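You operate a simulated robot arm through the tools that you are given. There is no shell and no other tool. Be economical: measure what you need, move in short steps, check, and stop when the job is done.

Carry out the task below with a simulated two-armed robot. There is one attempt and no reset: what you move stays moved.

TASK
Pump the tower upright again and take the yellow limit lever off.
Fine: valve to RAISE for the pumping and back to HOLD after; free the basket clamp last.

The check looks at the end state, three seconds after you hand in, the way a careful person would. Anything else that was tipped, shoved, dropped, spilled or broken makes it a failure.

THE ROBOT
Two 7-joint arms with three-finger grippers on one trunk, on a base that drives. Base frame: it is fixed to the floor where the robot stands at the start and does not move with it; the origin is under the middle of the robot, x ahead of it, y to its left, z up. Lengths are in cm, angles in rad, forces in N, time in s.
The left shoulder is at the start at [3, 12.4, 118.3], the right one opposite. With the tool pointing down near the work surface each hand reaches from about 10 to 78 cm from the robot's upright axis, wherever it stands, measured 20 degrees to its own side. Places, roughly: blue valve lever [60, 0, 110]; clamp lever [80, 10, 110]; green cleat lever [80, 40, 160]; grey cap (5x5x7 cm) [90, 70, 120]; guard latch [80, 30, 190]; high slide bolt [60, 0, 180]; pump lever [50, -10, 120]; reset button [70, 20, 160]; roller lever [80, 30, 160]; steel basket [90, 20, 110]; teal ring [80, 50, 180]; test button [80, 30, 170]; white cleat lever [80, 50, 160]; yellow limit lever [70, 10, 120]. Payload 2.2 kg a hand.
The TCP of each hand is the grasp point between the finger pads, 2.8 cm short of the fingertips. In the tool frame z runs along the fingers and y along their closing line. The gripper opens to 10.2 cm. The gripper's body begins 7.1 cm behind the TCP.
Orientation is told as [roll, pitch, yaw] about the base's x, y, z axes, in that order, counted from this pose: with the fingers straight down and closing along the base's y, the tool's x points along the base's -x, its y along +y and its z along -z.

THE INTERFACE
- The arms move only by the tool step_arm. It takes "left_plan", "right_plan" or both (then of equal length, played together; a hand with none holds still); each is a list of rows, each a list of 7 numbers: the shift along the base's x, y, z in units of 150 mm (1.0 is 150 mm), then the turn, a rotation vector about the base's x, y, z in units of 45 degrees (1.0 is 45 degrees), then the closure, from 0 (fully open) to 1 (shut). In form: [[x, y, z, wx, wy, wz, claw], ...]. A call has 1 to 12 rows; each row is the pose to reach, as a shift and turn from the pose commanded when the call began. A call with a number of a shift or a turn outside -1 to 1 is refused whole. Each row takes 0.2 s and may step no farther than 5 cm and 0.15 rad from the row before; otherwise, or with a gripper value out of range, the whole call is refused. A pose out of reach is approached as far as the arm can. The call stops where the force on the tool passes 40 N (or 10 N more than at its start, if that is more) or the arm is blocked; 0.2 s more then pass. The fingers move at their own pace and stop on an object; they squeeze with about 32 N. The grip force told is the motor's: it shows also when the fingers shut on nothing. Time passes only in rows, and 0.2 s behind the last, so rows that repeat a pose let the fingers close. It gives the time, the measured TCP pose, the force on the tool (base axes), the opening and the grip force at its end, in the units of the frame above (readings bear some noise), with the torque about the TCP (base axes, N m) and any sound that the robot's microphone picked up, and new pictures: "show" is both (left out), scene, wrist or none (wrist: the cameras of the hands that moved).
- Cameras (640 x 400 px; columns grow to the right, rows downward): "scene" is now at [4.82, 0.23, 190.19]; the picture's right is [0.03, -1.00, 0.00], its down [-0.74, -0.02, -0.67] and it looks along [0.67, 0.02, -0.75] (base axes); focal length 285 px, centre (320, 200). "left" rides on the left gripper at [7.2, 3.8, -8.6] in its tool frame; the picture's right is [-0.46, 0.89, 0.00], its down [-0.60, -0.32, -0.73] and it looks along [-0.65, -0.34, 0.68] (tool axes); focal length 256 px, centre (320, 200). "right" rides on the right gripper at [6.9, 4.4, -8.6] in its tool frame; the picture's right is [-0.53, 0.85, 0.00], its down [-0.58, -0.36, -0.73] and it looks along [-0.62, -0.39, 0.68] (tool axes); focal length 256 px, centre (320, 200). There is no depth. A picture from a camera that has moved, and an enlarged one, comes with that camera's place and axes in the base frame and with its lens.
- raise_lower(by): slides the trunk up (or, below 0, down) by that many cm; the arms and the scene camera ride with it, the base frame stays. It gives what a move gives, with no picture.
- base_move(legs): drives the robot by 1 to 6 legs, each [ahead, left, turn to the left] in cm, cm and rad, along the robot's own axes; the way and the turn of a leg run together, so that a leg with both is an arc; at most 150 cm and 3.142 rad a leg. The arms and the cameras ride along, it lands a little off, and it stops where it bumps. It gives what a move gives, and a new picture of the scene camera.
- turn_head(pan, tilt): turns the head with the scene camera to pan (to the left, within 2.496 rad either way) and tilt (down, from -0.506 to 1.204), counted from straight ahead of the robot. It gives what a move gives, and a new picture of the scene camera.
- zoom(camera, box): a new picture of the part [left, top, right, bottom] of that camera's present view, enlarged. The clock stands still meanwhile.
- close_job(): hands the job in; it is judged then, once.

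Work in short steps. Places have to be worked out from the pictures, the camera data and where the tool is seen: move nearer, look again, correct. Check each grasp and each placing, and mend what went wrong. You have 120 turns and 260 pictures in all, those below and enlarged ones among them. Open the grippers and draw the arms clear of the work before you hand the job in, unless the task says otherwise; then end with one line.

The tools are called after "Request:" as a command line: name --argument value ..., lists and objects as JSON in quotes. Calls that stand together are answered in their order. step_arm: Moves the arms, as the interface text tells. Its arguments: {"type":"object","properties":{"left_plan":{"type":"array","items":{"type":"array","items":{"type":"number"}}},"right_plan":{"type":"array","items":{"type":"array","items":{"type":"number"}}},"show":{"type":"string","enum":["both","scene","wrist","none"]}},"required":[]} The other tools are called the same way: raise_lower (by) slides the trunk up or down; base_move (legs) drives the base; turn_head (pan, tilt) turns the head that bears the scene camera; zoom (camera, box) takes an enlarged picture of a part of a camera's view; close_job () hands the job in.

At the start:

```text
t: 0.0
left_eef_pos: [51.52, 24.4, 144.3]
left_orientation: [0.001, -0.001, 0.001]
left_contact_force: [0.0, -0.2, 0.0]
left_moment: [-0.02, 0.01, -0.03]
left_width: 10.19
left_finger_force: 0.0
right_eef_pos: [51.7, -14.05, 142.14]
right_orientation: [0.0, -0.001, 0.001]
right_contact_force: [0.0, 0.2, -0.5]
right_moment: [0.0, 0.01, -0.01]
right_width: 10.2
right_finger_force: 0.1
trunk travel left (down, up): [-42.5, 11.5]
robot x, y, heading: [-0.42, 0.05, 0.001]
head pan, tilt: [0.031, 0.841]
```

scene: 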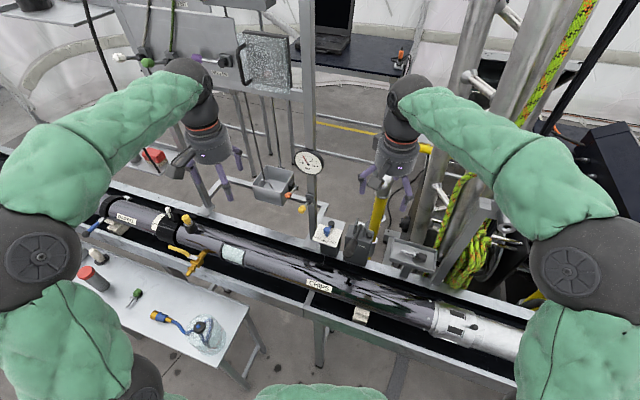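
right: 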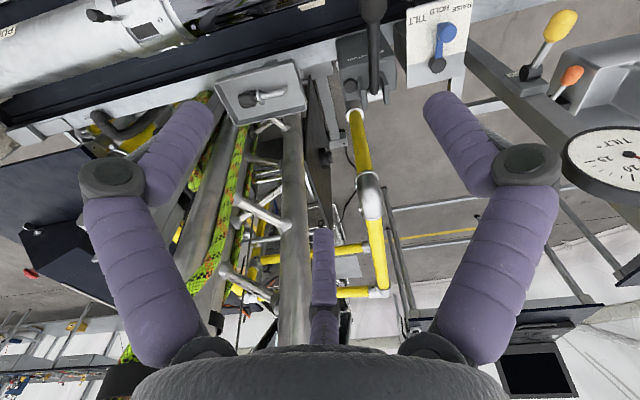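
left: 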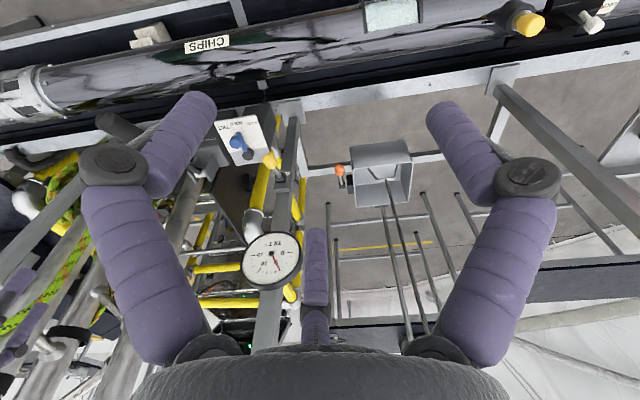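

The work lies in the middle of the scene view; I take enlarged views of the valve, pump, yellow lever and basket area before moving.

Request:
zoom --camera "scene" --box '[240, 140, 460, 280]'

Request:
zoom --camera "right" --box '[320, 0, 640, 200]'

Request:
zoom --camera "left" --box '[180, 80, 460, 300]'

Request:
turn_head --pan 0.0 --tilt 0.3

```text
2.86 times, centred on (350, 210) of scene
camera zoom: at [4.82, 0.23, 190.19], right [0.03, -1.0, 0.0], down [-0.74, -0.02, -0.67], along [0.67, 0.02, -0.75], focal length 814 px, centre (234, 171)
```

zoom: 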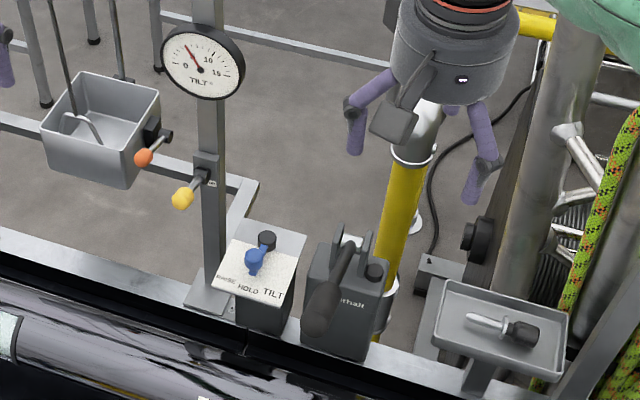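

```text
2.00 times, centred on (480, 100) of right
camera zoom: at [44.64, -9.57, 150.71], right [0.53, 0.85, 0.0], down [0.58, -0.36, 0.73], along [0.62, -0.39, -0.68], focal length 512 px, centre (0, 400)
```

zoom: 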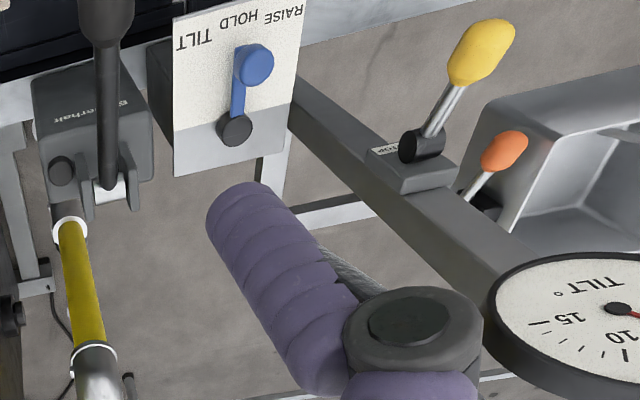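

```text
1.82 times, centred on (320, 190) of left
camera zoom: at [44.32, 28.04, 152.85], right [0.46, 0.89, 0.0], down [0.6, -0.32, 0.73], along [0.65, -0.34, -0.68], focal length 465 px, centre (320, 218)
```

zoom: 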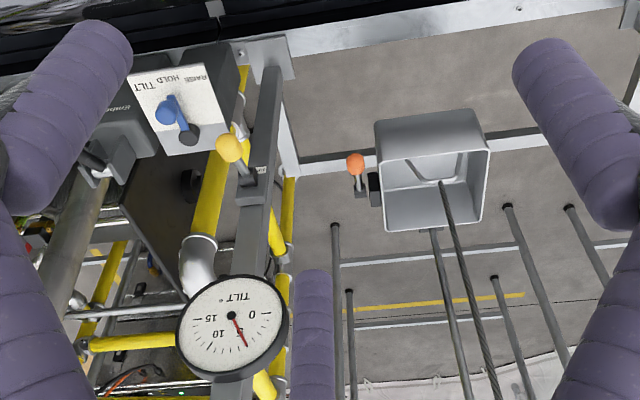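

```text
t: 1.0
left_eef_pos: [51.6, 24.42, 144.29]
left_orientation: [0.0, -0.001, 0.0]
left_contact_force: [-0.2, -0.5, -0.1]
left_moment: [0.04, -0.01, 0.01]
left_width: 10.21
left_finger_force: 0.0
right_eef_pos: [51.68, -14.07, 142.16]
right_orientation: [0.001, 0.0, 0.001]
right_contact_force: [0.9, 0.4, 0.2]
right_moment: [0.0, 0.02, 0.03]
right_width: 10.23
right_finger_force: 0.0
trunk travel left (down, up): [-42.5, 11.5]
robot x, y, heading: [0.04, -0.04, -0.001]
head pan, tilt: [0.0, 0.3]
camera scene: at [6.29, -0.02, 194.95], right [0.0, -1.0, 0.0], down [-0.3, 0.0, -0.95], along [0.95, 0.0, -0.3], focal length 285 px, centre (320, 200)
```

scene: 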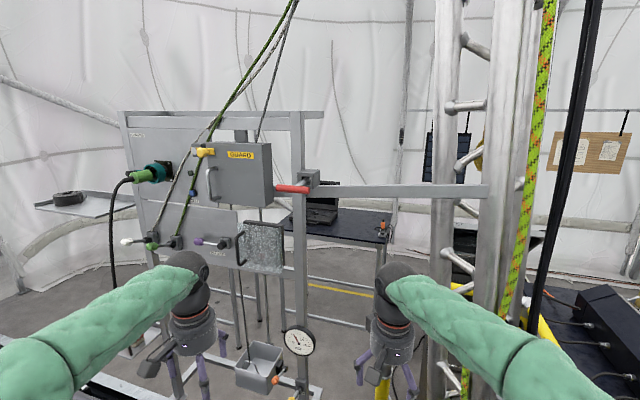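

Now let me look closer at the tower stay, the panel, and the gauge.

Request:
zoom --camera "scene" --box '[260, 140, 420, 240]'

Request:
zoom --camera "scene" --box '[100, 100, 320, 290]'

Request:
zoom --camera "scene" --box '[220, 300, 340, 400]'

Request:
turn_head --pan -0.4 --tilt 0.6

```text
4.00 times, centred on (340, 190) of scene
camera zoom: at [6.29, -0.02, 194.95], right [0.0, -1.0, 0.0], down [-0.3, 0.0, -0.95], along [0.95, 0.0, -0.3], focal length 1140 px, centre (240, 240)
```

zoom: 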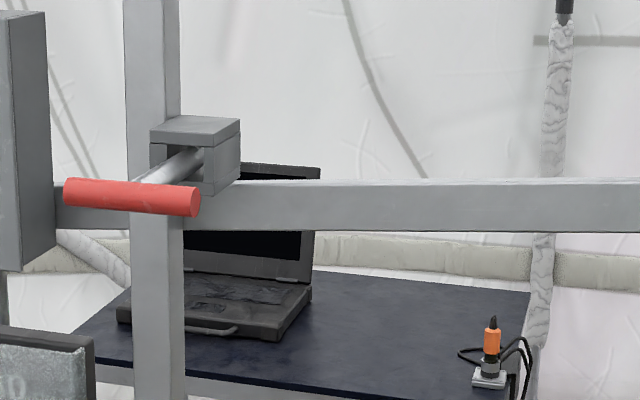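

```text
2.11 times, centred on (210, 195) of scene
camera zoom: at [6.29, -0.02, 194.95], right [0.0, -1.0, 0.0], down [-0.3, 0.0, -0.95], along [0.95, 0.0, -0.3], focal length 600 px, centre (552, 210)
```

zoom: 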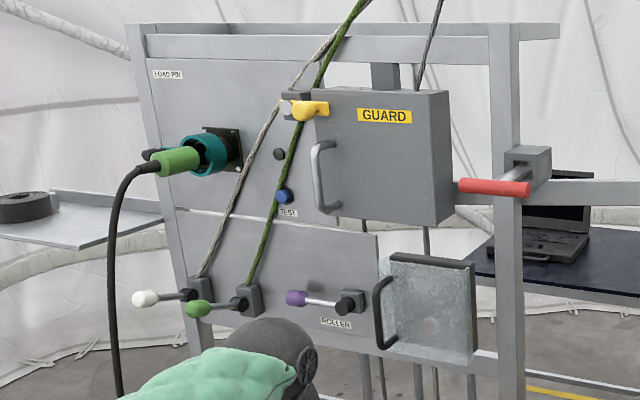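

```text
4.00 times, centred on (280, 350) of scene
camera zoom: at [6.29, -0.02, 194.95], right [0.0, -1.0, 0.0], down [-0.3, 0.0, -0.95], along [0.95, 0.0, -0.3], focal length 1140 px, centre (480, -400)
```

zoom: 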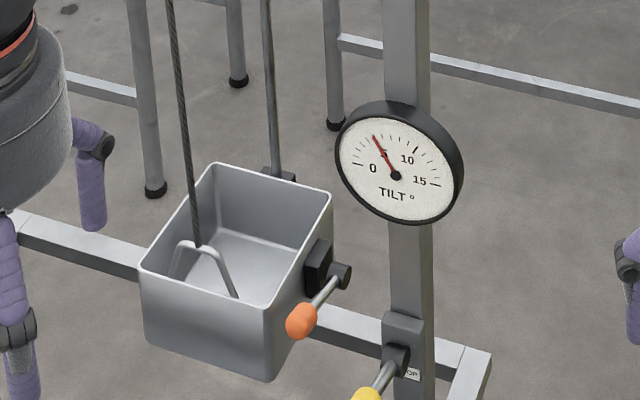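

```text
t: 1.8
left_eef_pos: [51.61, 24.27, 144.3]
left_orientation: [0.001, 0.0, 0.001]
left_contact_force: [-0.8, 0.2, -0.2]
left_moment: [0.0, -0.02, -0.02]
left_width: 10.23
left_finger_force: 0.1
right_eef_pos: [51.61, -14.05, 142.05]
right_orientation: [0.001, 0.001, 0.0]
right_contact_force: [-0.8, -0.1, 0.7]
right_moment: [0.01, 0.02, 0.0]
right_width: 10.2
right_finger_force: 0.1
trunk travel left (down, up): [-42.5, 11.5]
robot x, y, heading: [0.03, 0.25, -0.004]
head pan, tilt: [-0.4, 0.6]
camera scene: at [5.1, -3.44, 192.21], right [-0.39, -0.92, 0.0], down [-0.52, 0.22, -0.83], along [0.76, -0.32, -0.56], focal length 285 px, centre (320, 200)
```

scene: 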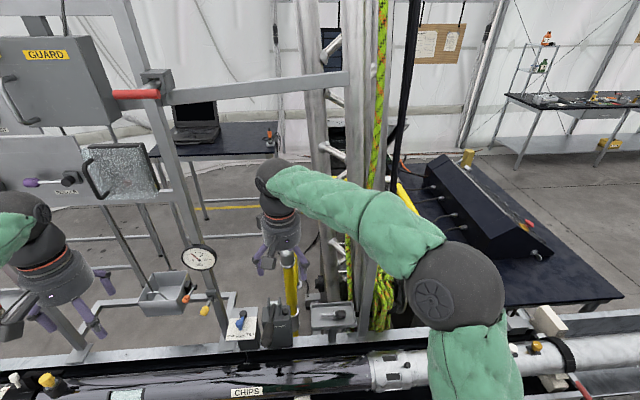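

Gauge reads about 4–5°. I zoom on labels near the yellow and orange levers and the valve.

Request:
zoom --camera "right" --box '[490, 0, 640, 110]'

Request:
zoom --camera "scene" --box '[130, 230, 370, 370]'

Request:
zoom --camera "right" --box '[320, 0, 490, 110]'

```text
3.64 times, centred on (565, 55) of right
camera zoom: at [44.64, -9.57, 150.71], right [0.53, 0.85, 0.0], down [0.58, -0.36, 0.73], along [0.62, -0.39, -0.68], focal length 931 px, centre (-571, 727)
```

zoom: 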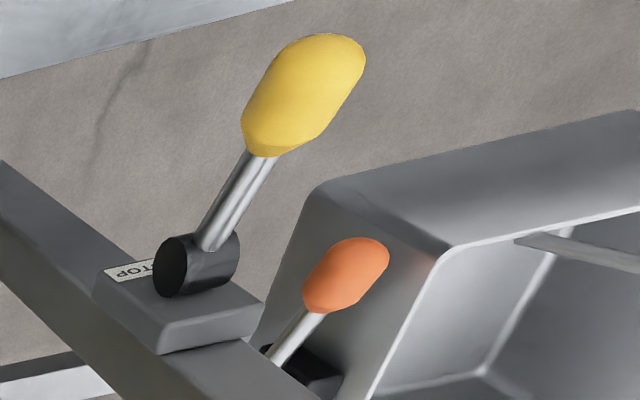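

```text
2.67 times, centred on (250, 300) of scene
camera zoom: at [5.1, -3.44, 192.21], right [-0.39, -0.92, 0.0], down [-0.52, 0.22, -0.83], along [0.76, -0.32, -0.56], focal length 760 px, centre (507, -67)
```

zoom: 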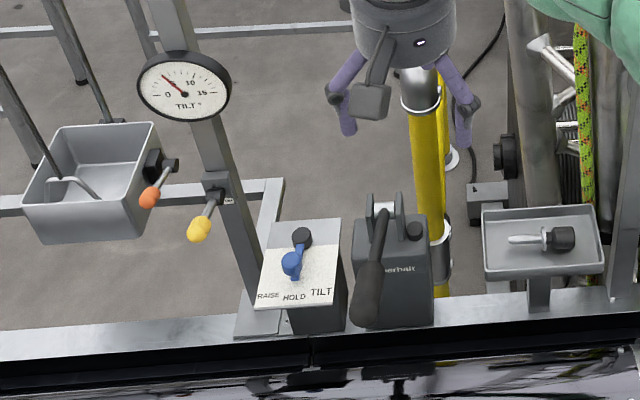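

```text
3.64 times, centred on (405, 55) of right
camera zoom: at [44.64, -9.57, 150.71], right [0.53, 0.85, 0.0], down [0.58, -0.36, 0.73], along [0.62, -0.39, -0.68], focal length 931 px, centre (11, 727)
```

zoom: 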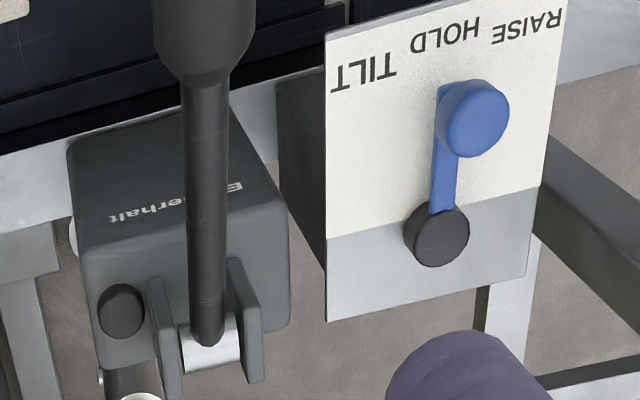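

Triangulated: valve knob ≈[62.3,-0.4,110.5] with its pivot at [66.7,-2,108.4]; pump lever pivot ≈[64.3,-12,111.7] and grip end ≈[45.6,-6.4,123]. I move the right hand aside and bring the left hand toward the valve.

Request:
step_arm --left_plan '[[0.09, -0.22, -0.1, 0, 0, 0, 0.3], [0.18, -0.45, -0.25, 0, 0, 0, 0.6], [0.27, -0.68, -0.4, 0, 0, 0, 0.6], [0.36, -0.9, -0.55, 0, 0, 0, 0.6]]' --right_plan '[[-0.1, -0.17, 0.1, 0, 0, 0, 0], [-0.2, -0.34, 0.1, 0, 0, 0, 0], [-0.3, -0.51, 0.1, 0, 0, 0, 0], [-0.3, -0.68, 0.1, 0, 0, 0, 0]]' --show "both"

```text
t: 2.8
left_eef_pos: [56.96, 10.59, 135.85]
left_orientation: [0.003, 0.002, 0.0]
left_contact_force: [0.2, 0.5, 0.1]
left_moment: [0.01, 0.01, 0.04]
left_width: 4.07
left_finger_force: 0.0
right_eef_pos: [47.33, -24.53, 143.68]
right_orientation: [0.002, 0.001, 0.0]
right_contact_force: [0.5, 0.8, -0.9]
right_moment: [0.05, 0.04, 0.04]
right_width: 10.19
right_finger_force: 0.0
trunk travel left (down, up): [-42.5, 11.5]
robot x, y, heading: [-0.39, -0.1, -0.003]
head pan, tilt: [-0.4, 0.6]
camera scene: at [5.29, -3.76, 192.19], right [-0.39, -0.92, 0.0], down [-0.52, 0.22, -0.82], along [0.76, -0.32, -0.57], focal length 285 px, centre (320, 200)
camera right: at [40.4, -20.11, 152.25], right [0.53, 0.85, 0.0], down [0.58, -0.37, 0.73], along [0.62, -0.39, -0.68], focal length 256 px, centre (320, 200)
camera left: at [49.73, 14.29, 144.54], right [0.46, 0.89, 0.0], down [0.61, -0.32, 0.73], along [0.65, -0.34, -0.68], focal length 256 px, centre (320, 200)
```

scene: 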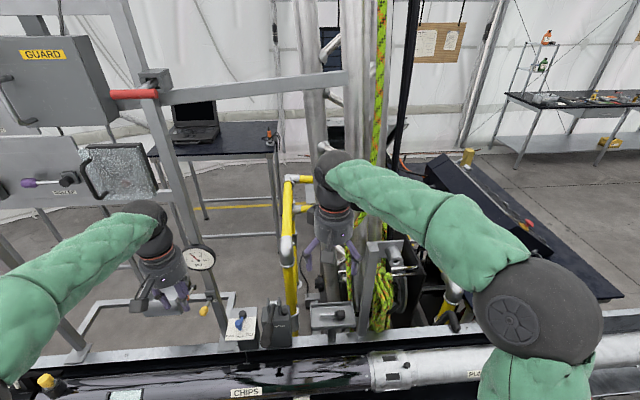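
right: 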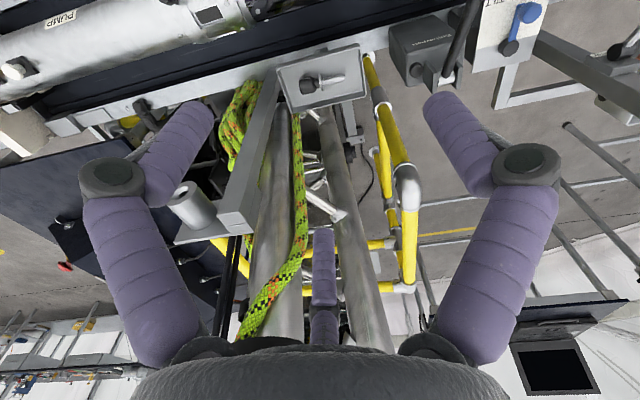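
left: 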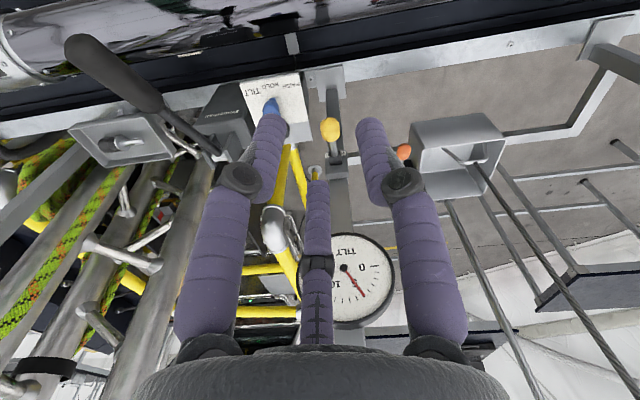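

The valve is seen behind the left finger. I move above the knob at about 117 cm height.

Request:
step_arm --left_plan '[[0.09, -0.18, -0.2, 0, 0, 0, 0.6], [0.18, -0.36, -0.4, 0, 0, 0, 0.6], [0.27, -0.54, -0.6, 0, 0, 0, 0.6], [0.34, -0.7, -0.8, 0, 0, 0, 0.6], [0.36, -0.73, -1.0, 0, 0, 0, 0.6], [0.36, -0.73, -1.0, 0, 0, 0, 0.6]]' --show "both"

Request:
turn_head --pan -0.05 --tilt 0.95

Request:
zoom --camera "scene" --box '[230, 100, 410, 240]'

Request:
zoom --camera "left" --box '[190, 60, 450, 220]'

```text
t: 4.2
left_eef_pos: [62.46, -0.27, 121.09]
left_orientation: [0.0, 0.0, -0.001]
left_contact_force: [0.4, 0.7, 0.4]
left_moment: [0.01, -0.01, 0.02]
left_width: 4.08
left_finger_force: 0.0
right_eef_pos: [47.11, -24.29, 143.72]
right_orientation: [0.0, -0.001, 0.0]
right_contact_force: [-0.3, 0.6, -0.8]
right_moment: [0.0, 0.02, 0.0]
right_width: 10.2
right_finger_force: 0.1
trunk travel left (down, up): [-42.5, 11.5]
robot x, y, heading: [-0.07, -0.41, -0.002]
head pan, tilt: [-0.4, 0.6]
camera scene: at [5.07, -3.5, 192.21], right [-0.39, -0.92, 0.0], down [-0.52, 0.22, -0.82], along [0.76, -0.32, -0.57], focal length 285 px, centre (320, 200)
camera left: at [55.16, 3.51, 129.62], right [0.46, 0.89, 0.0], down [0.6, -0.32, 0.73], along [0.65, -0.34, -0.68], focal length 256 px, centre (320, 200)
```

scene: 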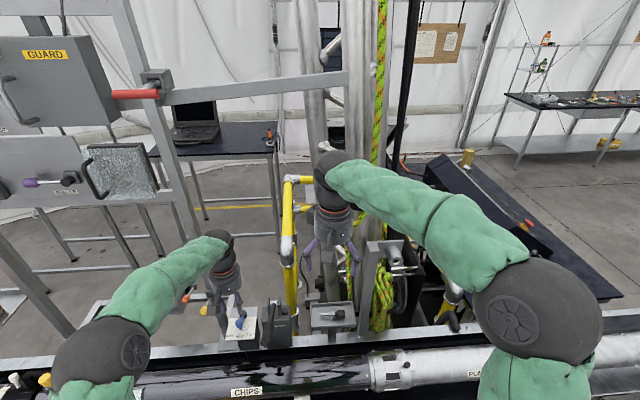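
left: 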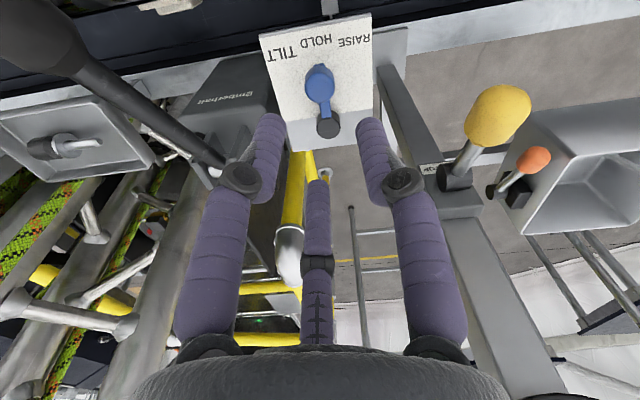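

```text
t: 5.1
left_eef_pos: [62.38, -0.2, 120.92]
left_orientation: [-0.001, 0.001, 0.001]
left_contact_force: [-0.2, -0.3, 0.7]
left_moment: [0.04, 0.0, -0.01]
left_width: 4.08
left_finger_force: 0.0
right_eef_pos: [47.27, -24.32, 143.76]
right_orientation: [0.0, 0.001, -0.001]
right_contact_force: [-0.3, -1.3, 0.7]
right_moment: [-0.02, -0.01, 0.01]
right_width: 10.19
right_finger_force: 0.1
trunk travel left (down, up): [-42.5, 11.5]
robot x, y, heading: [0.08, -0.14, -0.001]
head pan, tilt: [-0.051, 0.949]
camera scene: at [4.22, -0.39, 189.37], right [-0.05, -1.0, 0.0], down [-0.81, 0.04, -0.58], along [0.58, -0.03, -0.81], focal length 285 px, centre (320, 200)
```

scene: 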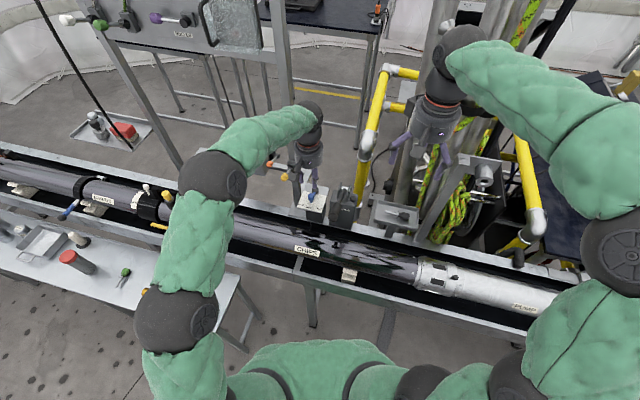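

```text
2.86 times, centred on (320, 170) of scene
camera zoom: at [4.22, -0.39, 189.37], right [-0.05, -1.0, 0.0], down [-0.81, 0.04, -0.58], along [0.58, -0.03, -0.81], focal length 814 px, centre (320, 286)
```

zoom: 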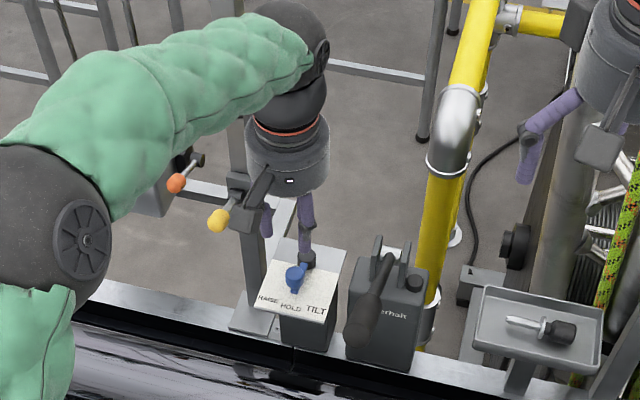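

```text
2.46 times, centred on (320, 140) of left
camera zoom: at [55.17, 3.55, 129.63], right [0.46, 0.89, 0.0], down [0.6, -0.32, 0.73], along [0.65, -0.34, -0.68], focal length 630 px, centre (320, 348)
```

zoom: 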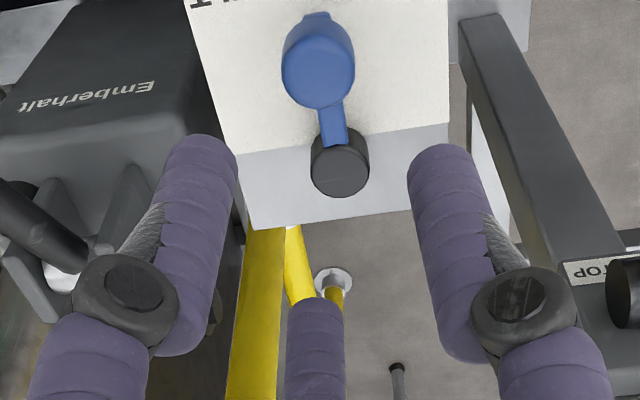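

Knob position confirmed ≈[62.5,-0.3,110.5], between the fingers. I lower the straddling fingers to TCP z≈112.5.

Request:
step_arm --left_plan '[[0, 0, -0.2, 0, 0, 0, 0.6], [0, 0, -0.4, 0, 0, 0, 0.6], [0, 0, -0.5, 0, 0, 0, 0.6], [0, 0, -0.57, 0, 0, 0, 0.6], [0, 0, -0.57, 0, 0, 0, 0.6]]' --show "wrist"

Request:
zoom --camera "scene" --box '[260, 130, 380, 230]'

```text
t: 6.3
left_eef_pos: [62.34, -0.03, 112.49]
left_orientation: [0.002, 0.001, -0.001]
left_contact_force: [0.5, -0.2, -0.1]
left_moment: [-0.01, -0.01, 0.04]
left_width: 4.07
left_finger_force: 0.1
right_eef_pos: [47.15, -24.49, 143.75]
right_orientation: [0.0, 0.002, 0.0]
right_contact_force: [-0.1, 0.0, 0.4]
right_moment: [0.02, 0.03, 0.0]
right_width: 10.21
right_finger_force: 0.0
trunk travel left (down, up): [-42.5, 11.5]
robot x, y, heading: [-0.16, 0.13, -0.003]
head pan, tilt: [-0.051, 0.949]
camera left: at [55.02, 3.65, 121.15], right [0.47, 0.89, 0.0], down [0.6, -0.32, 0.73], along [0.65, -0.34, -0.68], focal length 256 px, centre (320, 200)
```

left: 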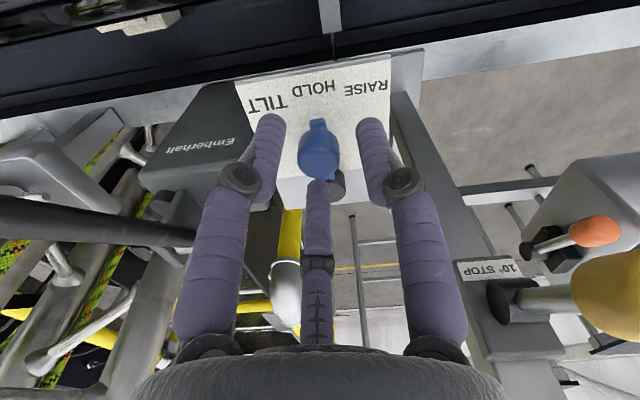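

```text
4.00 times, centred on (320, 180) of scene
camera zoom: at [4.19, -0.4, 189.37], right [-0.05, -1.0, 0.0], down [-0.81, 0.04, -0.58], along [0.58, -0.03, -0.81], focal length 1140 px, centre (320, 280)
```

zoom: 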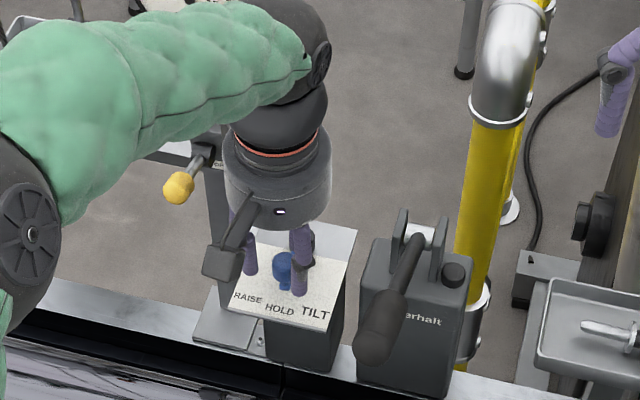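

The fingers straddle the knob. RAISE is about 27° to the left of HOLD, so I sweep the knob in an arc of about (1.35, 1.9) cm.

Request:
step_arm --left_plan '[[0.02, 0.04, 0, 0, 0, 0, 0.6], [0.04, 0.08, 0, 0, 0, 0, 0.6], [0.07, 0.12, 0, 0, 0, 0, 0.6], [0.09, 0.15, 0, 0, 0, 0, 0.6], [0.09, 0.15, 0, 0, 0, 0, 0.6]]' --show "wrist"

Request:
zoom --camera "scene" --box '[260, 130, 380, 230]'

```text
t: 7.5
left_eef_pos: [63.68, 2.31, 112.5]
left_orientation: [0.001, 0.001, -0.001]
left_contact_force: [-6.8, 3.2, 2.7]
left_moment: [0.04, 0.28, -0.21]
left_width: 4.42
left_finger_force: 2.3
right_eef_pos: [47.04, -24.36, 143.76]
right_orientation: [0.001, 0.0, 0.0]
right_contact_force: [-0.3, 0.2, 0.2]
right_moment: [0.01, 0.04, -0.01]
right_width: 10.19
right_finger_force: 0.0
trunk travel left (down, up): [-42.5, 11.5]
robot x, y, heading: [0.38, 0.17, -0.002]
head pan, tilt: [-0.051, 0.949]
camera left: at [56.34, 6.02, 121.1], right [0.46, 0.89, 0.0], down [0.6, -0.32, 0.73], along [0.65, -0.34, -0.68], focal length 256 px, centre (320, 200)
```

left: 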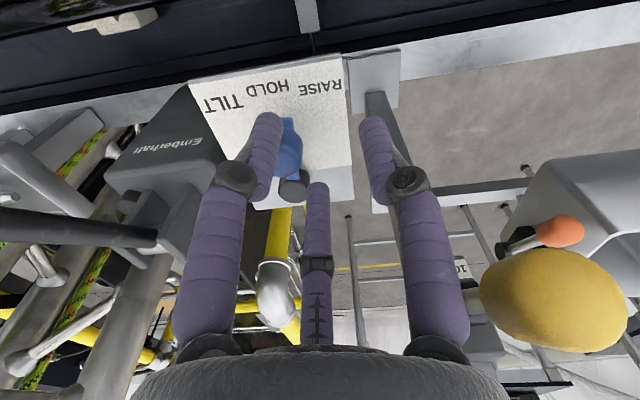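

```text
4.00 times, centred on (320, 180) of scene
camera zoom: at [4.04, -0.34, 189.37], right [-0.05, -1.0, 0.0], down [-0.81, 0.04, -0.58], along [0.58, -0.03, -0.81], focal length 1140 px, centre (320, 280)
```

zoom: 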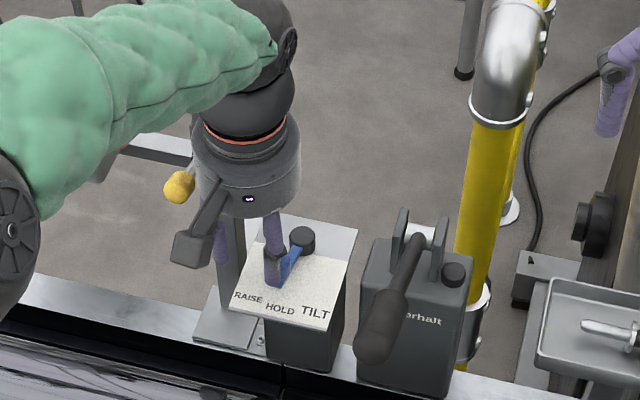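

The lever moved toward RAISE, but the yellow knob (≈[64.2,8.1,118.8]) is close to the gripper body. I look closely before going on.

Request:
zoom --camera "left" --box '[180, 60, 380, 220]'

Request:
zoom --camera "scene" --box '[290, 150, 360, 220]'

```text
2.50 times, centred on (280, 140) of left
camera zoom: at [56.34, 6.02, 121.1], right [0.46, 0.89, 0.0], down [0.6, -0.32, 0.73], along [0.65, -0.34, -0.68], focal length 640 px, centre (420, 350)
```

zoom: 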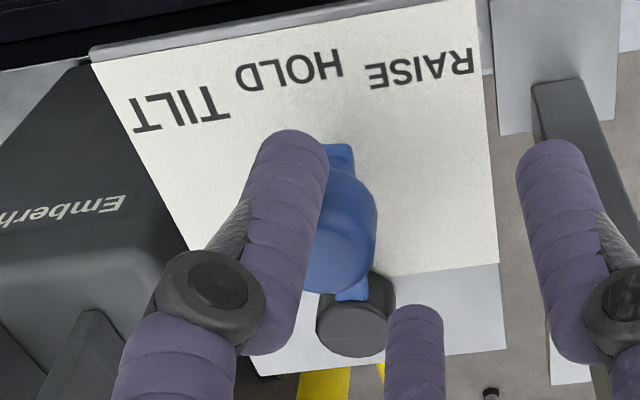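

```text
5.71 times, centred on (325, 185) of scene
camera zoom: at [4.04, -0.34, 189.37], right [-0.05, -1.0, 0.0], down [-0.81, 0.04, -0.58], along [0.58, -0.03, -0.81], focal length 1628 px, centre (291, 286)
```

zoom: 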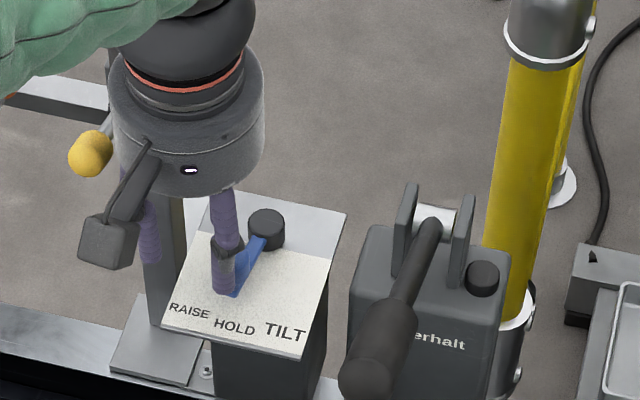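

The lever is partway between HOLD and RAISE. Rolling the hand about the TCP (top toward −y) pushes the knob further at the fingertip and takes the gripper body away from the yellow knob.

Request:
step_arm --left_plan '[[0, 0, 0.01, 0.16, 0, 0, 0.6], [0.01, 0, 0.02, 0.32, 0, 0, 0.6], [0.02, 0, 0.03, 0.5, 0, 0, 0.6], [0.02, 0, 0.03, 0.5, 0, 0, 0.6]]' --show "wrist"

Request:
zoom --camera "scene" --box '[290, 150, 360, 220]'

Request:
zoom --camera "left" --box '[180, 60, 380, 220]'

```text
t: 8.5
left_eef_pos: [63.91, 2.1, 112.93]
left_orientation: [0.392, -0.002, 0.001]
left_contact_force: [-4.0, 1.8, -0.6]
left_moment: [0.03, 0.08, -0.05]
left_width: 4.26
left_finger_force: 0.6
right_eef_pos: [47.14, -24.24, 143.78]
right_orientation: [0.0, 0.002, 0.0]
right_contact_force: [-0.2, 0.3, 0.5]
right_moment: [-0.03, -0.02, 0.01]
right_width: 10.22
right_finger_force: 0.0
trunk travel left (down, up): [-42.5, 11.5]
robot x, y, heading: [0.14, 0.09, 0.001]
head pan, tilt: [-0.051, 0.949]
camera left: at [56.73, 2.26, 122.33], right [0.46, 0.82, 0.34], down [0.6, -0.57, 0.55], along [0.65, -0.05, -0.76], focal length 256 px, centre (320, 200)
```

left: 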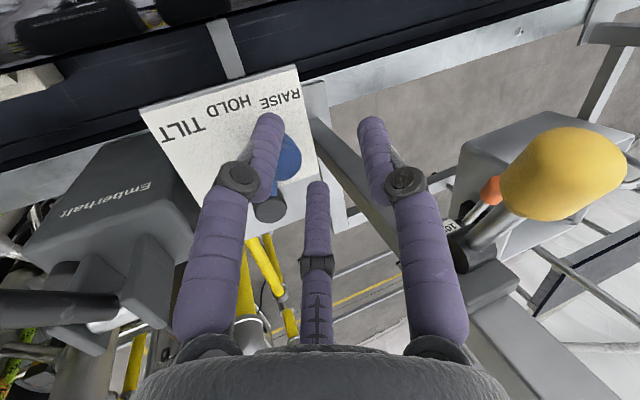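

```text
5.71 times, centred on (325, 185) of scene
camera zoom: at [4.17, -0.29, 189.37], right [-0.05, -1.0, 0.0], down [-0.81, 0.04, -0.58], along [0.58, -0.03, -0.81], focal length 1628 px, centre (291, 286)
```

zoom: 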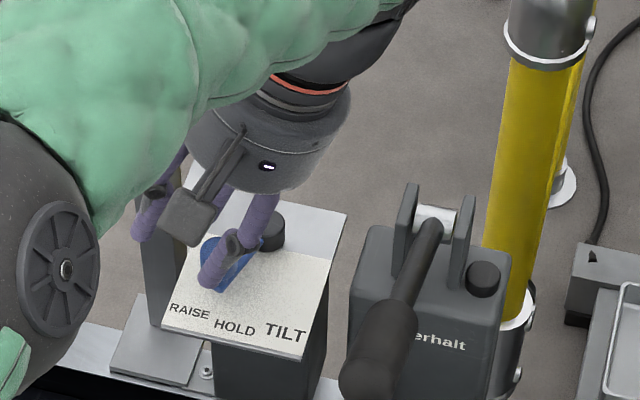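

```text
2.50 times, centred on (280, 140) of left
camera zoom: at [56.73, 2.26, 122.33], right [0.46, 0.82, 0.34], down [0.6, -0.57, 0.55], along [0.65, -0.05, -0.76], focal length 640 px, centre (420, 350)
```

zoom: 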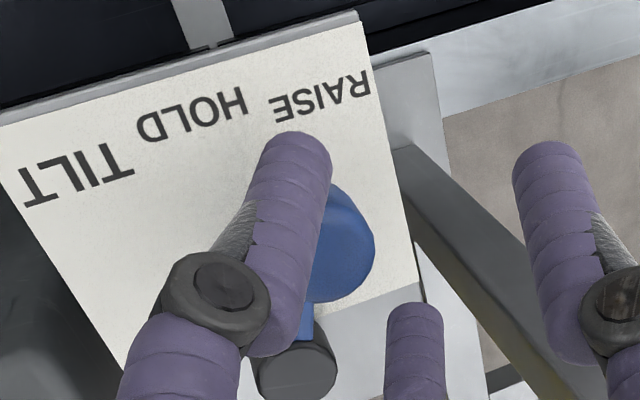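

The lever looks at RAISE. I back off slightly and raise the hand straight up to look.

Request:
step_arm --left_plan '[[0, -0.03, 0.02, 0, 0, 0, 0.6], [0, -0.03, 0.25, 0, 0, 0, 0.6], [0, -0.03, 0.5, 0, 0, 0, 0.6], [0, 0.0, 0.8, -0.15, 0, 0, 0.6], [0, 0.2, 1.0, -0.3, 0, 0, 0.6], [0, 0.5, 1.0, -0.45, 0, 0, 0.6], [0, 0.8, 1.0, -0.5, 0, 0, 0.6]]' --show "wrist"

Request:
zoom --camera "scene" --box '[270, 140, 370, 240]'

```text
t: 9.6
left_eef_pos: [62.67, 1.95, 124.54]
left_orientation: [0.227, 0.037, -0.029]
left_contact_force: [-20.5, -18.4, 6.6]
left_moment: [1.5, -2.1, -1.23]
left_width: 4.06
left_finger_force: 0.1
right_eef_pos: [46.83, -24.37, 143.79]
right_orientation: [0.0, 0.0, 0.0]
right_contact_force: [0.5, 1.4, -0.7]
right_moment: [-0.16, 0.08, -0.03]
right_width: 10.19
right_finger_force: 0.1
trunk travel left (down, up): [-42.5, 11.5]
robot x, y, heading: [-0.66, 0.2, -0.007]
head pan, tilt: [-0.051, 0.949]
stopped in row 5 (left hand): the force on the tool passed its limit at 92 N (the readings are from after the stop); the commanded pose is now the measured one
camera left: at [55.86, 3.8, 134.15], right [0.5, 0.85, 0.18], down [0.61, -0.49, 0.62], along [0.61, -0.2, -0.76], focal length 256 px, centre (320, 200)
```

left: 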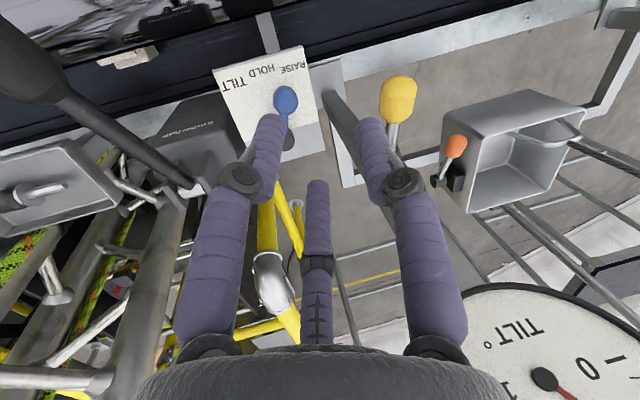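

```text
4.00 times, centred on (320, 190) of scene
camera zoom: at [3.91, -0.27, 189.4], right [-0.05, -1.0, 0.0], down [-0.81, 0.04, -0.58], along [0.58, -0.03, -0.81], focal length 1140 px, centre (320, 240)
```

zoom: 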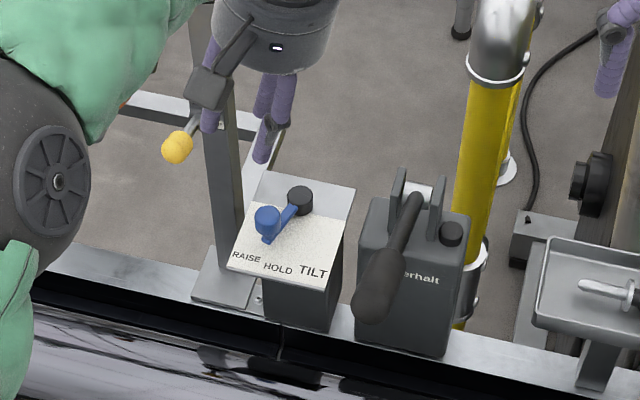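

The hand bumped the gauge, which stands nearer than I had it (≈[70,5.6,133]). The valve sits roughly two thirds of the way to RAISE. I retreat in −x away from the gauge first.

Request:
step_arm --left_plan '[[-0.15, -0.05, 0, 0, 0, 0, 0.6], [-0.35, -0.05, 0, 0, 0, 0, 0.6], [-0.55, -0.05, 0, 0, 0, 0, 0.6]]' --show "scene"

Request:
zoom --camera "scene" --box '[260, 110, 360, 230]'

Request:
zoom --camera "left" --box '[180, 0, 640, 400]'

```text
t: 10.4
left_eef_pos: [54.79, 1.87, 124.58]
left_orientation: [0.228, 0.034, -0.023]
left_contact_force: [-0.6, 0.1, 0.3]
left_moment: [0.0, 0.0, 0.03]
left_width: 4.06
left_finger_force: 0.0
right_eef_pos: [47.11, -24.56, 143.68]
right_orientation: [-0.002, 0.002, -0.003]
right_contact_force: [0.0, 0.4, 0.2]
right_moment: [0.0, -0.02, 0.02]
right_width: 10.18
right_finger_force: 0.0
trunk travel left (down, up): [-42.5, 11.5]
robot x, y, heading: [-0.2, 0.14, -0.003]
head pan, tilt: [-0.051, 0.949]
camera scene: at [4.1, -0.46, 189.37], right [-0.05, -1.0, 0.0], down [-0.81, 0.04, -0.58], along [0.58, -0.03, -0.81], focal length 285 px, centre (320, 200)
```

scene: 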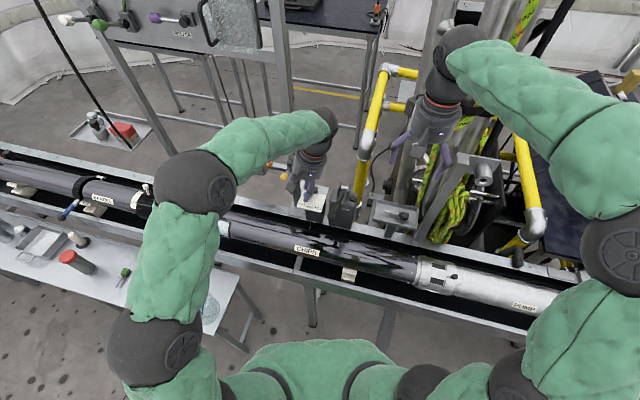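

```text
3.33 times, centred on (310, 170) of scene
camera zoom: at [4.1, -0.46, 189.37], right [-0.05, -1.0, 0.0], down [-0.81, 0.04, -0.58], along [0.58, -0.03, -0.81], focal length 950 px, centre (353, 300)
```

zoom: 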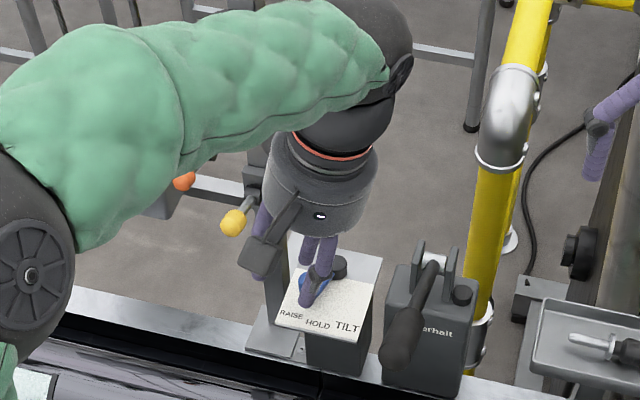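

```text
1.00 times, centred on (410, 200) of left (not enlarged: the box is as wide or as high as the picture)
camera zoom: at [47.85, 3.71, 134.16], right [0.49, 0.85, 0.19], down [0.61, -0.49, 0.62], along [0.62, -0.19, -0.76], focal length 256 px, centre (230, 200)
```

zoom: 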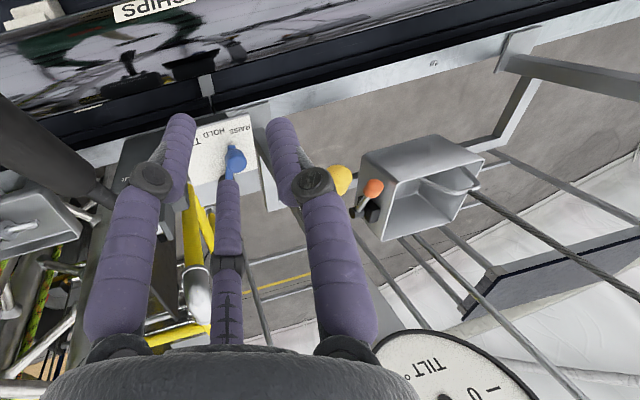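

The gauge is at ≈[72,5.7,132], so I must stay low or at smaller x. I come in from the front with roll 0.4, straddling the knob again.

Request:
step_arm --left_plan '[[0.06, -0.09, -0.28, 0.1, -0.02, 0.02, 0.6], [0.12, -0.1, -0.55, 0.21, -0.04, 0.03, 0.6], [0.18, -0.1, -0.77, 0.21, -0.04, 0.03, 0.6], [0.34, -0.1, -0.77, 0.21, -0.04, 0.03, 0.6], [0.51, -0.1, -0.77, 0.21, -0.04, 0.03, 0.6], [0.51, -0.1, -0.77, 0.21, -0.04, 0.03, 0.6]]' --show "wrist"

Request:
zoom --camera "scene" --box '[270, 140, 370, 240]'

```text
t: 11.8
left_eef_pos: [62.62, 0.08, 113.15]
left_orientation: [0.397, 0.002, 0.004]
left_contact_force: [-0.6, -0.3, 0.8]
left_moment: [-0.01, -0.02, 0.02]
left_width: 4.07
left_finger_force: 0.2
right_eef_pos: [47.16, -24.4, 143.78]
right_orientation: [0.001, 0.001, -0.003]
right_contact_force: [-0.8, 0.4, -0.1]
right_moment: [0.02, -0.03, 0.03]
right_width: 10.21
right_finger_force: 0.0
trunk travel left (down, up): [-42.5, 11.5]
robot x, y, heading: [-0.13, -0.04, -0.003]
head pan, tilt: [-0.051, 0.949]
camera left: at [55.43, 0.14, 122.57], right [0.46, 0.82, 0.34], down [0.61, -0.57, 0.55], along [0.65, -0.05, -0.76], focal length 256 px, centre (320, 200)
```

left: 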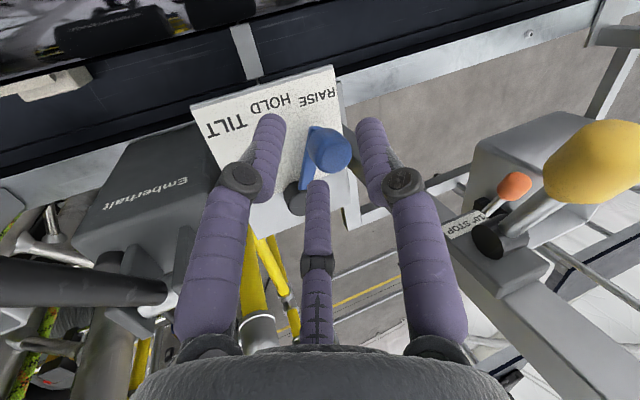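

```text
4.00 times, centred on (320, 190) of scene
camera zoom: at [4.07, -0.45, 189.37], right [-0.05, -1.0, 0.0], down [-0.81, 0.04, -0.58], along [0.58, -0.03, -0.81], focal length 1140 px, centre (320, 240)
```

zoom: 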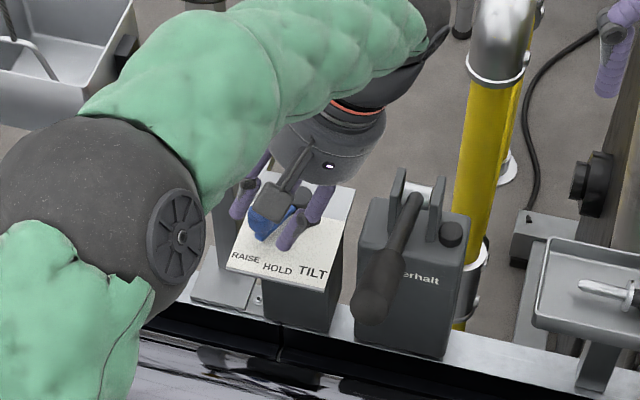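

The blue arm now points about at RAISE. I push gently a bit further to find its end stop.

Request:
step_arm --left_plan '[[0.03, 0.05, 0, 0, 0, 0, 0.6], [0.06, 0.1, 0, 0, 0, 0, 0.6], [0.09, 0.14, 0, 0, 0, 0, 0.6], [0.11, 0.17, 0, 0, 0, 0, 0.6], [0.12, 0.19, 0, 0, 0, 0, 0.6]]' --show "wrist"

Request:
zoom --camera "scene" --box '[270, 140, 370, 240]'

```text
t: 13.0
left_eef_pos: [64.35, 2.87, 112.95]
left_orientation: [0.394, 0.001, 0.005]
left_contact_force: [-0.3, -0.3, 0.2]
left_moment: [-0.01, 0.0, -0.05]
left_width: 4.07
left_finger_force: 0.0
right_eef_pos: [47.18, -24.47, 143.81]
right_orientation: [0.0, 0.0, -0.002]
right_contact_force: [-0.5, -0.9, 0.4]
right_moment: [-0.02, -0.02, 0.04]
right_width: 10.2
right_finger_force: 0.0
trunk travel left (down, up): [-42.5, 11.5]
robot x, y, heading: [-0.34, -0.16, -0.003]
head pan, tilt: [-0.051, 0.949]
camera left: at [57.09, 2.89, 122.46], right [0.46, 0.82, 0.34], down [0.61, -0.57, 0.55], along [0.65, -0.05, -0.76], focal length 256 px, centre (320, 200)
```

left: 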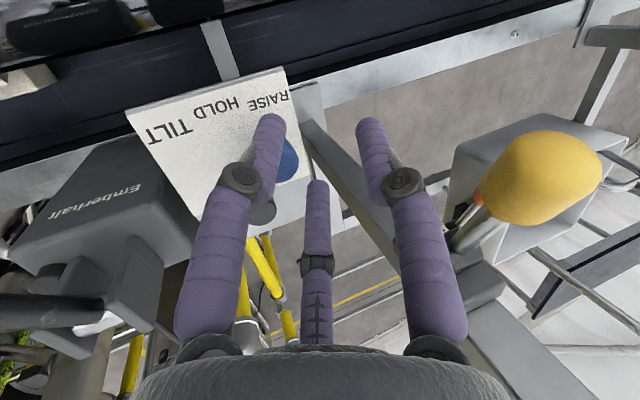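

```text
4.00 times, centred on (320, 190) of scene
camera zoom: at [4.19, -0.44, 189.37], right [-0.05, -1.0, 0.0], down [-0.81, 0.04, -0.58], along [0.58, -0.03, -0.81], focal length 1140 px, centre (320, 240)
```

zoom: 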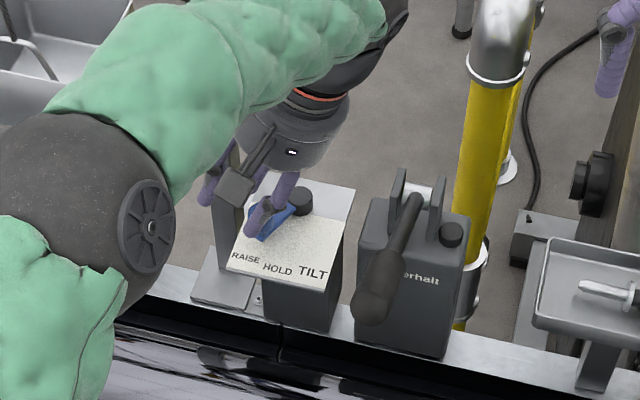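

No resistance, so it moved or clicked on. I retreat: off the knob in −y, out in −x, then up.

Request:
step_arm --left_plan '[[-0.08, -0.12, 0.02, 0, 0, 0, 0.6], [-0.25, -0.14, 0.05, 0, 0, 0, 0.6], [-0.5, -0.14, 0.2, 0, 0, 0, 0.6], [-0.7, -0.1, 0.4, -0.15, 0, 0, 0.4], [-0.85, 0.1, 0.6, -0.3, 0, 0, 0.2], [-0.9, 0.35, 0.8, -0.45, 0, 0, 0], [-0.9, 0.6, 1.0, -0.5, 0, 0, 0], [-0.9, 0.9, 1.0, -0.5, 0, 0, 0]]' --show "wrist"

Request:
zoom --camera "scene" --box '[270, 140, 370, 240]'

```text
t: 14.8
left_eef_pos: [50.77, 16.24, 128.25]
left_orientation: [0.0, 0.003, 0.001]
left_contact_force: [0.4, 0.3, 0.4]
left_moment: [0.0, 0.0, -0.02]
left_width: 10.21
left_finger_force: 0.0
right_eef_pos: [47.1, -24.34, 143.72]
right_orientation: [-0.002, 0.0, -0.003]
right_contact_force: [-1.1, -0.6, 0.5]
right_moment: [0.0, -0.02, 0.0]
right_width: 10.19
right_finger_force: 0.0
trunk travel left (down, up): [-42.5, 11.5]
robot x, y, heading: [-0.27, 0.18, -0.006]
head pan, tilt: [-0.051, 0.949]
camera left: at [43.52, 19.89, 136.83], right [0.46, 0.89, 0.0], down [0.61, -0.32, 0.73], along [0.65, -0.34, -0.68], focal length 256 px, centre (320, 200)
```

left: 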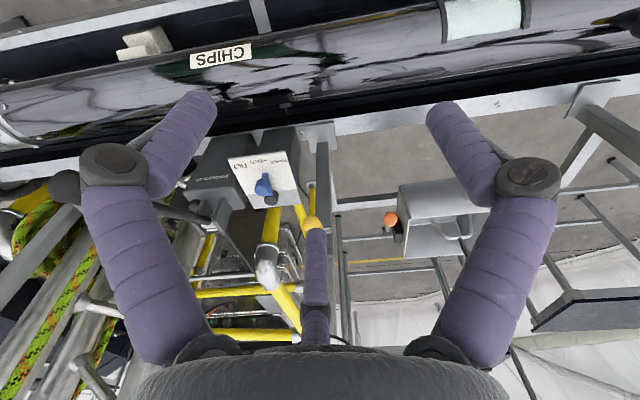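

```text
4.00 times, centred on (320, 190) of scene
camera zoom: at [4.08, -0.2, 189.37], right [-0.05, -1.0, 0.0], down [-0.81, 0.04, -0.58], along [0.58, -0.03, -0.81], focal length 1140 px, centre (320, 240)
```

zoom: 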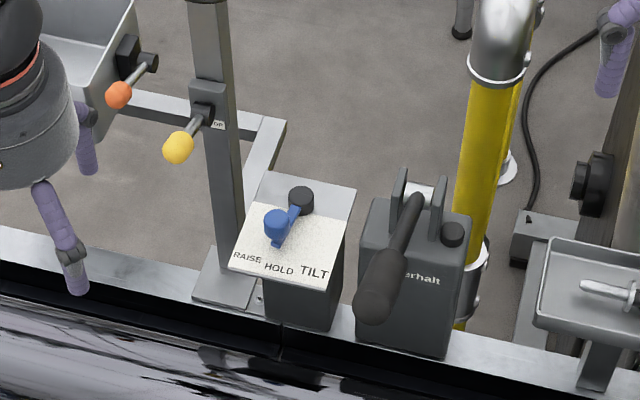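

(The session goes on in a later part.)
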